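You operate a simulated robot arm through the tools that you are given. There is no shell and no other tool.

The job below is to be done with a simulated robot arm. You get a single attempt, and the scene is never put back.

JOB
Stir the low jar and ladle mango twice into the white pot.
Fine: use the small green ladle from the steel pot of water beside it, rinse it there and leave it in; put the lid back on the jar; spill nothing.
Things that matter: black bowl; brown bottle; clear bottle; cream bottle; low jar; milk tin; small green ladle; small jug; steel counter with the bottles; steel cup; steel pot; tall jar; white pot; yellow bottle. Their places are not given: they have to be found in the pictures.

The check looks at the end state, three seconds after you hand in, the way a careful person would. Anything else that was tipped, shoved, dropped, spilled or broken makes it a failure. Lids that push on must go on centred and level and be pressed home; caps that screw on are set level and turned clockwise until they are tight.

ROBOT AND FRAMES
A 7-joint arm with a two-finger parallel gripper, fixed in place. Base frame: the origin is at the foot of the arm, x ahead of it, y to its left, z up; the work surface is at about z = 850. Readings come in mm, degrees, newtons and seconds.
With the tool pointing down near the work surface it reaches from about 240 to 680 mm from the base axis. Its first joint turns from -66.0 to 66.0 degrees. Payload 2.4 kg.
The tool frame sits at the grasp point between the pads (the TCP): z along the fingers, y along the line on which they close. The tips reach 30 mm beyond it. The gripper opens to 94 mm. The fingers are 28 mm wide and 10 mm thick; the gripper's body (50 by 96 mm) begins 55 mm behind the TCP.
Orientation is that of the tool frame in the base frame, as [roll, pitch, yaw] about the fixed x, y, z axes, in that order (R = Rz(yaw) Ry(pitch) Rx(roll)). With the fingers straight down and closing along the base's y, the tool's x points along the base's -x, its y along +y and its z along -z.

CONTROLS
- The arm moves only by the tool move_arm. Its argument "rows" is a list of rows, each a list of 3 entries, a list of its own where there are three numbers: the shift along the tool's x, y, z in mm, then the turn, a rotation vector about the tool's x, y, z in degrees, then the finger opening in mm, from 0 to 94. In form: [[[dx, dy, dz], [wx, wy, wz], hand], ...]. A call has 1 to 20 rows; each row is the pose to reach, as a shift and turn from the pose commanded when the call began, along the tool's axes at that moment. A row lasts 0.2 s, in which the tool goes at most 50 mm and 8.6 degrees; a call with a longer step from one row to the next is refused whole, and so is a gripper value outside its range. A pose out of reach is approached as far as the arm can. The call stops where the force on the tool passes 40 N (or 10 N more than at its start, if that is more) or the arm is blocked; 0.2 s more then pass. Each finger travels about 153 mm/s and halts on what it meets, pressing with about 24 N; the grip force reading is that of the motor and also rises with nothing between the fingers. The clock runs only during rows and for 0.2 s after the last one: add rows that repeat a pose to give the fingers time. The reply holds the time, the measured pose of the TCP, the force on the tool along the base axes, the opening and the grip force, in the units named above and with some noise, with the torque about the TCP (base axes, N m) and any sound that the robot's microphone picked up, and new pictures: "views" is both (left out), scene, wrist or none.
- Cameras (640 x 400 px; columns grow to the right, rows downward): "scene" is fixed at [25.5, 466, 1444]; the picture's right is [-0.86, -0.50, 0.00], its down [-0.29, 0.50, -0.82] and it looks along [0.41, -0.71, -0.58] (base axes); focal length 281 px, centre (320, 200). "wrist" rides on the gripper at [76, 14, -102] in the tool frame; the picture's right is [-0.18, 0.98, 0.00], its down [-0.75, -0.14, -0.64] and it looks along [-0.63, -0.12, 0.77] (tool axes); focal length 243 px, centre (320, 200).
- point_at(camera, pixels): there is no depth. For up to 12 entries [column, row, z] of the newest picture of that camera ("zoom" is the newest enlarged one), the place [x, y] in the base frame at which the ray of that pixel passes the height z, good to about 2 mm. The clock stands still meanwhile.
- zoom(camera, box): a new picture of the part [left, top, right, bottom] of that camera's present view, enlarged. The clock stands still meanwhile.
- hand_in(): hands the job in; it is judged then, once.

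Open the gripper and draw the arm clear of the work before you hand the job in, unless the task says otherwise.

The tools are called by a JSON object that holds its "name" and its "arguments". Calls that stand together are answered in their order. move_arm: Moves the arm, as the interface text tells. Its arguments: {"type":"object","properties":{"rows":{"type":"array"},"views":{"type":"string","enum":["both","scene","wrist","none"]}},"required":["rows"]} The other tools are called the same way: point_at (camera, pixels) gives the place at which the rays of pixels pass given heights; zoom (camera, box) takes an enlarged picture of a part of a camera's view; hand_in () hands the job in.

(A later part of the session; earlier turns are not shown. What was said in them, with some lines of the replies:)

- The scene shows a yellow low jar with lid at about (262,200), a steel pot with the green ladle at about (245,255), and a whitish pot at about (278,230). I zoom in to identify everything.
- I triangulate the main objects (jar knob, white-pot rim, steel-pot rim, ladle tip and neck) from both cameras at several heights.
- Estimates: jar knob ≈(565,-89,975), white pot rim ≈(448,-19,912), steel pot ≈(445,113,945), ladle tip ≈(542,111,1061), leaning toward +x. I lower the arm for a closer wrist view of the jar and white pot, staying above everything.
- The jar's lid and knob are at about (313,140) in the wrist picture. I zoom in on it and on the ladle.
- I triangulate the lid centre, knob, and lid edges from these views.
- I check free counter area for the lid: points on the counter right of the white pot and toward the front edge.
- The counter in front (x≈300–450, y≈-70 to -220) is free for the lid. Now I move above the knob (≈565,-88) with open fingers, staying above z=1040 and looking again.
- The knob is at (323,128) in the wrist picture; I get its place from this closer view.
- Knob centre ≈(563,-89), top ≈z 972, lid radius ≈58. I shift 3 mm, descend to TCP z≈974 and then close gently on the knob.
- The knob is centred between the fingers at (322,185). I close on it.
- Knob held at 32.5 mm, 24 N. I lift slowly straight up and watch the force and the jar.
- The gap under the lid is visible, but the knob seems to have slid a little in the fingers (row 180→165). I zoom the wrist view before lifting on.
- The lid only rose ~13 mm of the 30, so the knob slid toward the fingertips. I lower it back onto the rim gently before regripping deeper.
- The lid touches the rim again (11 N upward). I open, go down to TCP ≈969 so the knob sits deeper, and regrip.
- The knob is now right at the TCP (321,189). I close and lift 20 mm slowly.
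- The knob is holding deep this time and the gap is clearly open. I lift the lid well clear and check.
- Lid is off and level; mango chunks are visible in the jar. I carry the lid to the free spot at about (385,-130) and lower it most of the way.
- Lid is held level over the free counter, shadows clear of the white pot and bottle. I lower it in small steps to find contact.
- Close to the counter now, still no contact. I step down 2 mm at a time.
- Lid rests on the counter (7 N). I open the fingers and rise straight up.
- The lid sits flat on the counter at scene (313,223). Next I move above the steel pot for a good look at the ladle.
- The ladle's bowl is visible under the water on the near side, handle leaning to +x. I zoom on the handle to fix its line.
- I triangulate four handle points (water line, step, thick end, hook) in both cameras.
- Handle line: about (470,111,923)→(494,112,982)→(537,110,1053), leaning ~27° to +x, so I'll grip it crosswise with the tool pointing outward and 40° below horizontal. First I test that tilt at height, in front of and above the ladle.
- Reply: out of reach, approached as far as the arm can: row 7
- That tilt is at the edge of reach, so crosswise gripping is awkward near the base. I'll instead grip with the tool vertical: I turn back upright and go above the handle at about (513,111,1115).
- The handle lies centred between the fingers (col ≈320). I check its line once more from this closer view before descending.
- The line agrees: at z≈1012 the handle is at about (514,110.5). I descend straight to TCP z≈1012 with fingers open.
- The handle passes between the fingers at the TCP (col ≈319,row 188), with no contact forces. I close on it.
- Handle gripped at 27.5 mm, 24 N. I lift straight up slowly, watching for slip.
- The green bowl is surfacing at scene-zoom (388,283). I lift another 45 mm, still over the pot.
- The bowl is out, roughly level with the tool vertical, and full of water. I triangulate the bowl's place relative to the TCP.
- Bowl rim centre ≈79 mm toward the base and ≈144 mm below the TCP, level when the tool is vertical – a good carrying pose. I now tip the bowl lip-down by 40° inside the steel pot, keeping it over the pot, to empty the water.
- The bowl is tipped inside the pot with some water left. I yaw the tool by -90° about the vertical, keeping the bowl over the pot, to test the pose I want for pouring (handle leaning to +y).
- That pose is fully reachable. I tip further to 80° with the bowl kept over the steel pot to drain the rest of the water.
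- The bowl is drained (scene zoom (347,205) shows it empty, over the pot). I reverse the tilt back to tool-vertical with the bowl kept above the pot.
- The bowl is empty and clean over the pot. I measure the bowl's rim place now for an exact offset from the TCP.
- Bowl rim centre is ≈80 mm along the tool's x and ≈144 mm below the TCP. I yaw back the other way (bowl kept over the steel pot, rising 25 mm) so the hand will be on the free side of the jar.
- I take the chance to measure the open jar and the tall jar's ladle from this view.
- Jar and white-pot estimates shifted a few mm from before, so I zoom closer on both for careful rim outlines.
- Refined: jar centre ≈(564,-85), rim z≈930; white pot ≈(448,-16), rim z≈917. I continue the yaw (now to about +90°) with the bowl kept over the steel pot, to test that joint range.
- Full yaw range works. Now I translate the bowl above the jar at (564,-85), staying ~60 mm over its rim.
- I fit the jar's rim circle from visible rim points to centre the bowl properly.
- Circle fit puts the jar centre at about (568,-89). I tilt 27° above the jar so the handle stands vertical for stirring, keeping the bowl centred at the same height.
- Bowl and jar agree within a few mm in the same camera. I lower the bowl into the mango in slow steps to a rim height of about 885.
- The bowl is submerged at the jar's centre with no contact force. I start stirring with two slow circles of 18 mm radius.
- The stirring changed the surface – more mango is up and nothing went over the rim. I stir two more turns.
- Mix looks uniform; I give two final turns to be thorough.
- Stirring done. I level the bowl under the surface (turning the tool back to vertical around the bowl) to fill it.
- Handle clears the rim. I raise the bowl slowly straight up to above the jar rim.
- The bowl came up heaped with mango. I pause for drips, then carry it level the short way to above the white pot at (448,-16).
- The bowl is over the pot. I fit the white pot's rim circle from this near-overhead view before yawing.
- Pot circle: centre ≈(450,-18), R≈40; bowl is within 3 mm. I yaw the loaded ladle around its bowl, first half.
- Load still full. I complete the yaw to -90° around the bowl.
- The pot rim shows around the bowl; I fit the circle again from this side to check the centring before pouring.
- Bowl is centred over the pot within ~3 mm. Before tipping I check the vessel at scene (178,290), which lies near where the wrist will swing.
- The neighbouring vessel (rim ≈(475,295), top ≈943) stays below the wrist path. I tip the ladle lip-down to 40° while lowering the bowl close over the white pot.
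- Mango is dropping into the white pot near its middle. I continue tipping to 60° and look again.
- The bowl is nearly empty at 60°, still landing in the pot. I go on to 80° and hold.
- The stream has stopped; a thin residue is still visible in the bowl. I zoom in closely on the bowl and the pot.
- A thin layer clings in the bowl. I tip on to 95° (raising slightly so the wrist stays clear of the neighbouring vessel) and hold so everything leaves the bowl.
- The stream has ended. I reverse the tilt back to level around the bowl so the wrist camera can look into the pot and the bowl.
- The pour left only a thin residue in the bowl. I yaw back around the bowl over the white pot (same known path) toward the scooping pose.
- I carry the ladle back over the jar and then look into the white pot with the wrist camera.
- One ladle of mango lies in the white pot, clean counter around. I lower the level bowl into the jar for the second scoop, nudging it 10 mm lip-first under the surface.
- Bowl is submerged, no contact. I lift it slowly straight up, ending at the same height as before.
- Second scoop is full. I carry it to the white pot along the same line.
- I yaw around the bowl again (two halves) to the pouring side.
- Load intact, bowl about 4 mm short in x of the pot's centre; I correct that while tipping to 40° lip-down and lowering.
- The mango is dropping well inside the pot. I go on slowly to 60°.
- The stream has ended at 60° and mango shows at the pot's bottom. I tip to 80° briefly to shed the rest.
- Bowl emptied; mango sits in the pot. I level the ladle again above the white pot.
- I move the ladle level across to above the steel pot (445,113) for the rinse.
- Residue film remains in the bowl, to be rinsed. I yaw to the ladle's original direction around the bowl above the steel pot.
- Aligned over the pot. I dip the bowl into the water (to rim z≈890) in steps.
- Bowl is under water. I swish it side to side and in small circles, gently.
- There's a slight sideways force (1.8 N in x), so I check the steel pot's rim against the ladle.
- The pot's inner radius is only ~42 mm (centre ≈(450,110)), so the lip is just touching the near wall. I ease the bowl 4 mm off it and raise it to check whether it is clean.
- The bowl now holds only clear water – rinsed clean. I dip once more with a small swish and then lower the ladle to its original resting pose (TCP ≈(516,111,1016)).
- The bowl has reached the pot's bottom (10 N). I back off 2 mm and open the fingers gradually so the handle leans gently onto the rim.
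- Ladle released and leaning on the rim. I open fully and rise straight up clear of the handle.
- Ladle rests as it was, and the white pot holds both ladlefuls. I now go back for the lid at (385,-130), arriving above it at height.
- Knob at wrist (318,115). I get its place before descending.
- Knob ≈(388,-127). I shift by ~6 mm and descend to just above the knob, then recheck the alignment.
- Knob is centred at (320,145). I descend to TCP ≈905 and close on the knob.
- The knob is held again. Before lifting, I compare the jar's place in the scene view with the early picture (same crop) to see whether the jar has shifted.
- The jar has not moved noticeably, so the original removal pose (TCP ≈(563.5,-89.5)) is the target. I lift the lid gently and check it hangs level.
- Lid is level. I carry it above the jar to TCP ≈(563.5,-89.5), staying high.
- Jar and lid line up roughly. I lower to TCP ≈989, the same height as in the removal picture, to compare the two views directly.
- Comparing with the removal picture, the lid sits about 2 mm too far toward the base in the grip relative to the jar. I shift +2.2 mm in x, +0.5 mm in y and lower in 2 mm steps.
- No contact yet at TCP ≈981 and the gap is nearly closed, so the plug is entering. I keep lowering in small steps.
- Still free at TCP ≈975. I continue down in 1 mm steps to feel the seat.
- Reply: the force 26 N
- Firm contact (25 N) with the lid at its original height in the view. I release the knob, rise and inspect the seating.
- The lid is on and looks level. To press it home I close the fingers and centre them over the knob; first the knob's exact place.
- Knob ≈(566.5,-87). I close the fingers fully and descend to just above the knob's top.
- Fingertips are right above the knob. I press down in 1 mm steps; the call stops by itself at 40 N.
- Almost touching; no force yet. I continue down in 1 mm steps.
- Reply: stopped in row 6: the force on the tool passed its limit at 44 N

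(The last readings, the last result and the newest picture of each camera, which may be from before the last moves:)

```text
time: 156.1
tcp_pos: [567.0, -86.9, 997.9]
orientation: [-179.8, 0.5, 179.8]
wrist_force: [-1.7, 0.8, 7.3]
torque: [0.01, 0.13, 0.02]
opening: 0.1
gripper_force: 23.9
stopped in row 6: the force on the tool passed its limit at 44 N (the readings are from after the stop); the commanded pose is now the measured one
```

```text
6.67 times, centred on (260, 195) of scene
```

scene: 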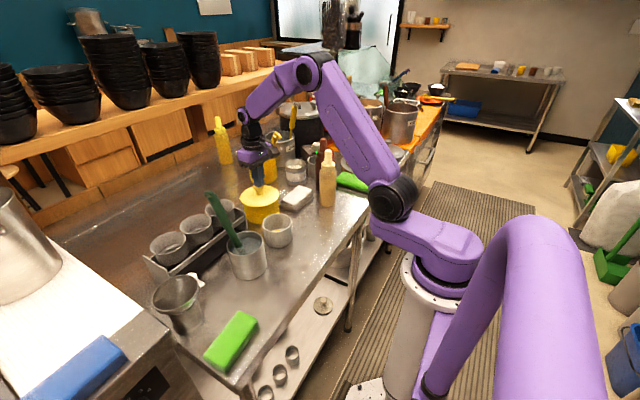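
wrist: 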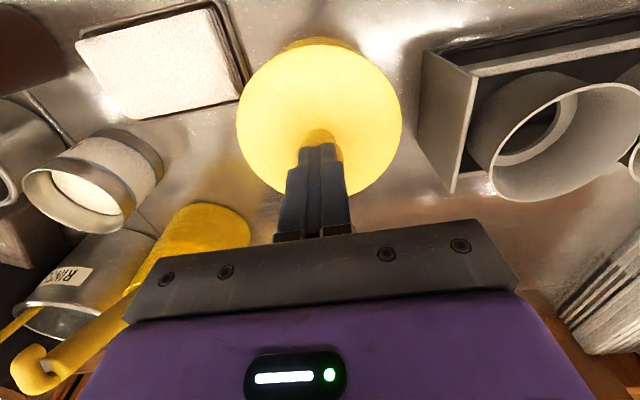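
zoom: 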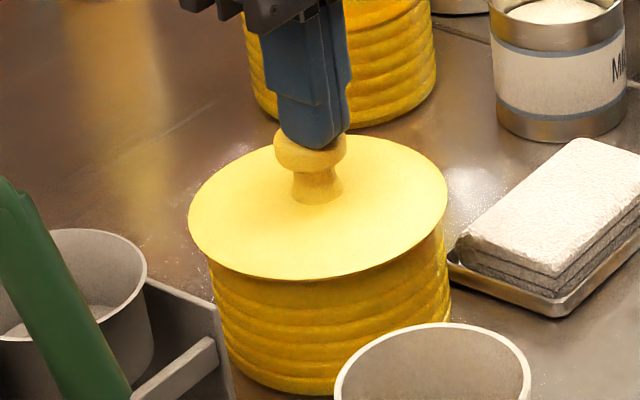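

Pressed with 44 N. I lift off a little and inspect whether the lid is level and seated all around.

{"name": "move_arm", "arguments": {"rows": [[[0, 0, -3], [0, 0, 0], 0], [[0, 0, -15], [0, 0, 0], 0], [[0, 0, -40], [0, 0, 0], 0], [[0, 0, -75], [0, 0, 0], 0], [[0, 0, -75], [0, 0, 0], 0]]}}

{"name": "zoom", "arguments": {"camera": "scene", "box": [230, 165, 290, 225]}}

{"name": "zoom", "arguments": {"camera": "wrist", "box": [220, 10, 420, 190]}}

```text
time: 157.3
tcp_pos: [566.9, -86.1, 1071.5]
orientation: [-179.9, 0.4, 179.9]
wrist_force: [0.2, 0.2, -0.8]
torque: [-0.02, -0.04, -0.03]
opening: 0.0
gripper_force: 23.4
```

scene: 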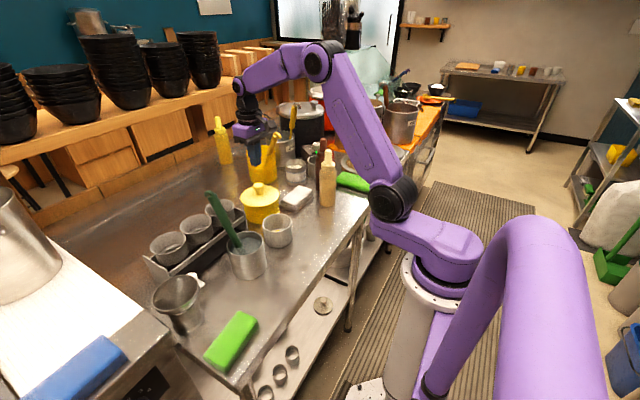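
wrist: 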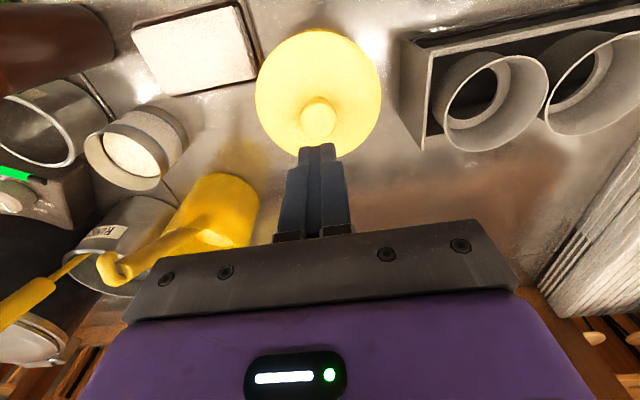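

```text
6.67 times, centred on (260, 195) of scene
```

zoom: 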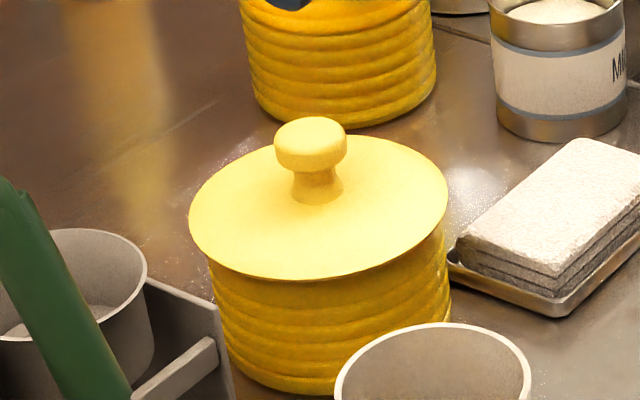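

```text
2.22 times, centred on (320, 100) of wrist
```

zoom: 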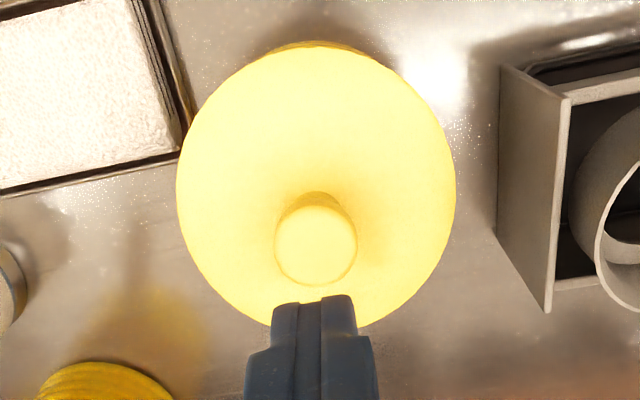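

The lid looks level, centred as at the start. I zoom hard on the rim line to check for any gap.

{"name": "zoom", "arguments": {"camera": "scene", "box": [236, 185, 284, 220]}}

```text
11.43 times, centred on (260, 202) of scene
```

zoom: 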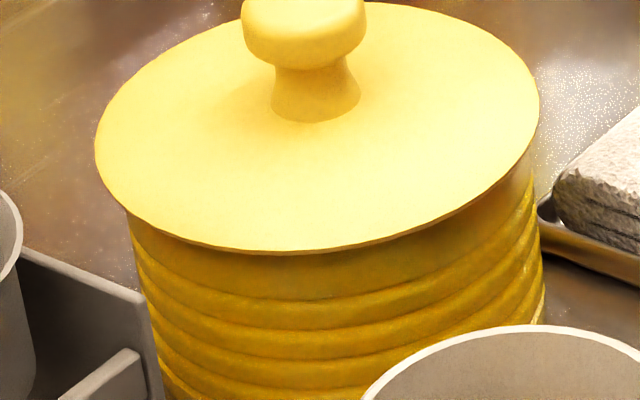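

The knob's scene position (258.5,187.0) matches the original (258.6,186.8), so height agrees. I cross-check by triangulating the knob with both cameras.

{"name": "point_at", "arguments": {"camera": "wrist", "pixels": [[317.7, 120.3, 960], [317.7, 120.3, 975], [257, 90, 934], [380.5, 91, 934], [318, 31, 934]]}}

{"name": "point_at", "arguments": {"camera": "scene", "pixels": [[258.5, 187, 960], [258.5, 187, 975]]}}

```text
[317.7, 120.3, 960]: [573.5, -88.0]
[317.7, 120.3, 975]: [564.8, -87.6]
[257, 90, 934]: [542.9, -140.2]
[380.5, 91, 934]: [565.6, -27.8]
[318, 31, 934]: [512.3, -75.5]
```

```text
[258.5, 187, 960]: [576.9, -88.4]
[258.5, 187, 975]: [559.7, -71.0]
```

Consistent with the original height. I do one confirming press on the knob to be sure that it does not go any lower.

{"name": "move_arm", "arguments": {"rows": [[[0, 0, 30], [0, 0, 0], 0], [[0, 0, 55], [0, 0, 0], 0], [[0, 0, 68], [0, 0, 0], 0], [[0, 0, 71], [0, 0, 0], 0], [[0, 0, 73], [0, 0, 0], 0], [[0, 0, 74], [0, 0, 0], 0], [[0, 0, 75], [0, 0, 0], 0], [[0, 0, 76], [0, 0, 0], 0], [[0, 0, 77], [0, 0, 0], 0], [[0, 0, 78], [0, 0, 0], 0], [[0, 0, 79], [0, 0, 0], 0], [[0, 0, 80], [0, 0, 0], 0], [[0, 0, 81], [0, 0, 0], 0]]}}

{"name": "zoom", "arguments": {"camera": "scene", "box": [236, 185, 284, 220]}}

```text
time: 159.5
tcp_pos: [566.2, -87.6, 998.0]
orientation: [-179.9, 0.7, 179.7]
wrist_force: [-1.6, -0.9, 7.3]
torque: [0.0, 0.12, 0.02]
opening: 0.0
gripper_force: 24.6
stopped in row 10: the force on the tool passed its limit at 44 N (the readings are from after the stop); the commanded pose is now the measured one
```

scene: 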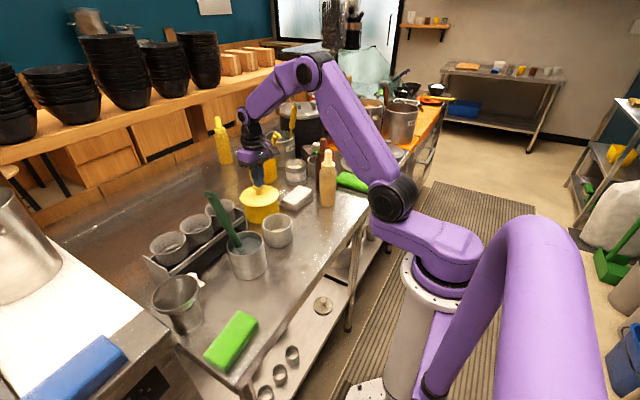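
wrist: 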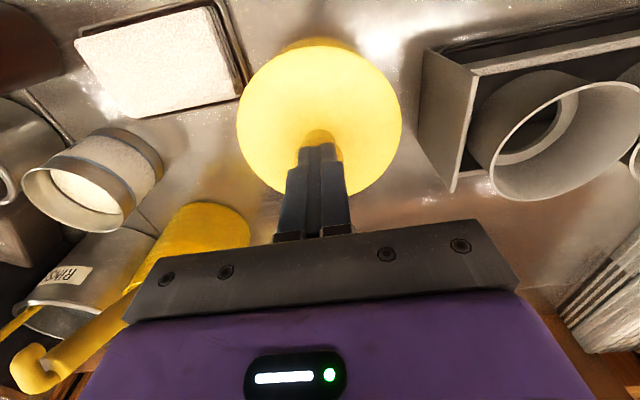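

```text
11.43 times, centred on (260, 202) of scene
```

zoom: 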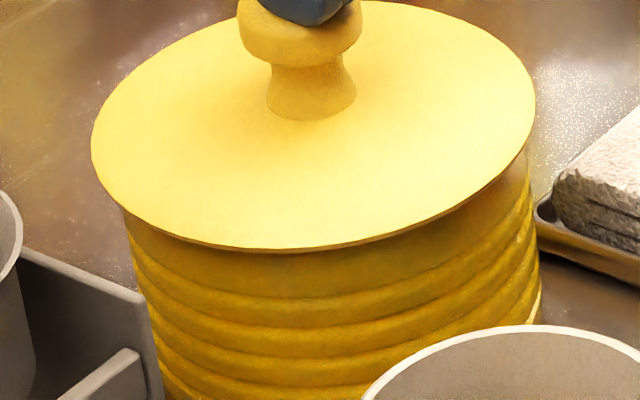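

The stop height is identical (998.0), so the lid is home. I rise, open the gripper and draw back to the start pose.

{"name": "move_arm", "arguments": {"rows": [[[0, 0, -5], [0, 0, 0], 0], [[0, 0, -25], [0, 0, 0], 0], [[0, 0, -65], [0, 0, 0], 0], [[0, 0, -110], [0, 0, 0], 30], [[0, 0, -155], [0, 0, 0], 60], [[20, 5, -195], [0, 0, 0], 94], [[55, 8, -230], [0, 0, 0], 94], [[95, 12, -260], [0, 0, 0], 94], [[130, 16, -280], [0, 0, 0], 94], [[143, 17, -281], [0, 0, 0], 94], [[143, 17, -281], [0, 0, 0], 94]]}}

{"name": "zoom", "arguments": {"camera": "scene", "box": [180, 120, 380, 300]}}

{"name": "zoom", "arguments": {"camera": "wrist", "box": [280, 0, 540, 180]}}

```text
refused: row 8 steps farther than a row can; nothing moved
```

```text
2.22 times, centred on (280, 210) of scene
```

zoom: 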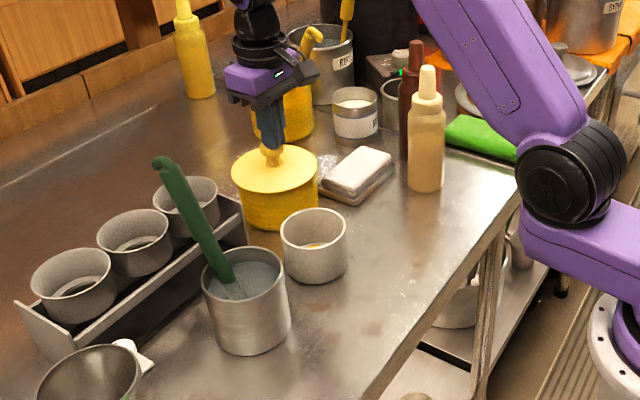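

```text
2.22 times, centred on (410, 90) of wrist
```

zoom: 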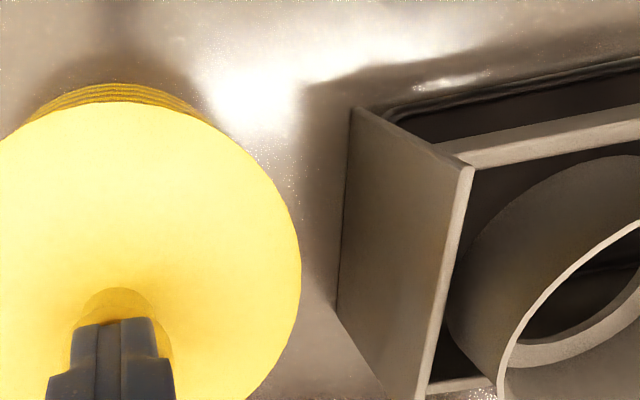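

The call was refused because one step was slightly too long and nothing moved; I repeat the retreat with smaller steps.

{"name": "move_arm", "arguments": {"rows": [[[0, 0, -5], [0, 0, 0], 0], [[0, 0, -25], [0, 0, 0], 0], [[0, 0, -60], [0, 0, 0], 0], [[0, 0, -100], [0, 0, 0], 30], [[0, 0, -140], [0, 0, 0], 60], [[15, 4, -180], [0, 0, 0], 94], [[40, 7, -210], [0, 0, 0], 94], [[70, 10, -240], [0, 0, 0], 94], [[100, 13, -265], [0, 0, 0], 94], [[130, 16, -280], [0, 0, 0], 94], [[143, 17, -281], [0, 0, 0], 94], [[143, 17, -281], [0, 0, 0], 94]]}}

{"name": "zoom", "arguments": {"camera": "scene", "box": [180, 120, 380, 300]}}

{"name": "zoom", "arguments": {"camera": "wrist", "box": [280, 0, 540, 180]}}

```text
time: 162.1
tcp_pos: [421.4, -69.5, 1276.3]
orientation: [-179.9, 0.5, 179.8]
wrist_force: [0.2, -0.2, -0.5]
torque: [-0.01, -0.04, 0.0]
opening: 93.8
gripper_force: 0.0
```

scene: 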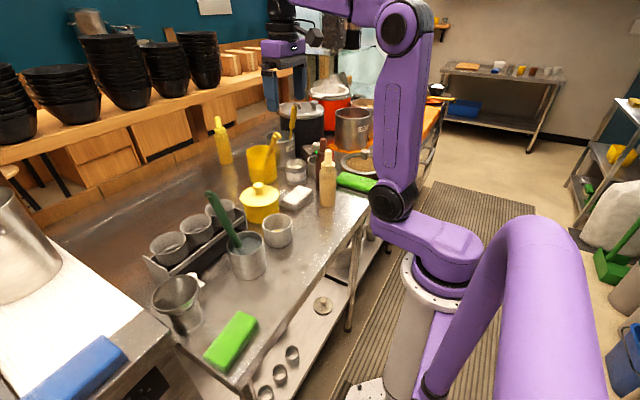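
wrist: 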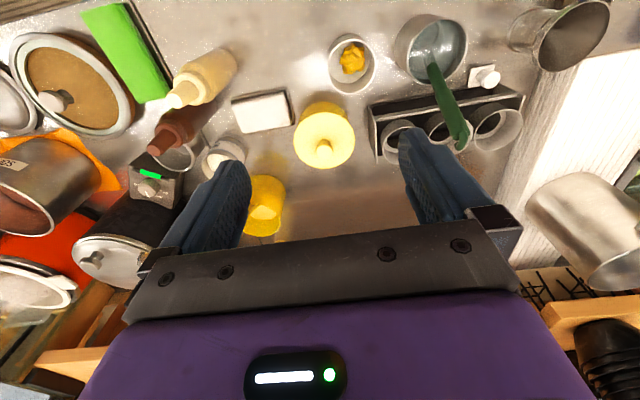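

```text
2.22 times, centred on (280, 210) of scene
```

zoom: 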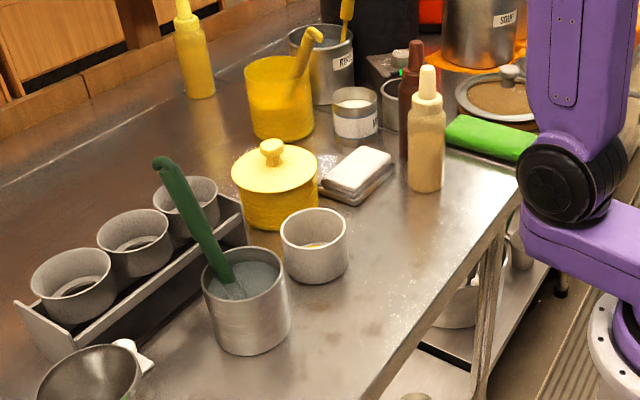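

```text
2.22 times, centred on (410, 90) of wrist
```

zoom: 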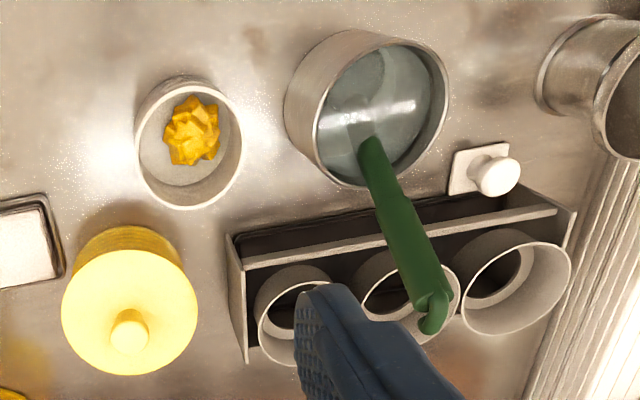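

The final view matches the first one: lid on level, ladle in the steel pot, both ladlefuls in the white pot, counter clean, everything else untouched, and the arm is clear with the gripper open. I hand the job in.

{"name": "hand_in", "arguments": {}}

```text
The job is handed in.
```

The job is handed in; I haven't been told the result of the check. In the final pictures:

- **Mango:** I stirred the low jar for six turns and ladled mango twice into the white pot. Both loads are in the pot, and I see no mango on the counter. A thin film stayed in the bowl after each pour.
- **Ladle:** it was rinsed in the steel pot until the bowl held only clear water. It is back in the pot, leaning on the rim as it was at the start.
- **Lid:** it is back on the jar, level and in its original place. I pressed the knob twice at about 44 N; it stopped at the same height both times.
- **Everything else:** nothing was tipped or spilled that I can see. During the rinse the ladle's lip briefly touched the inside wall of the steel pot and moved the pot about 1 mm. Pressing the lid moved the low jar by about the same amount.

The gripper is open and the arm is back at its starting pose, clear of the counter.
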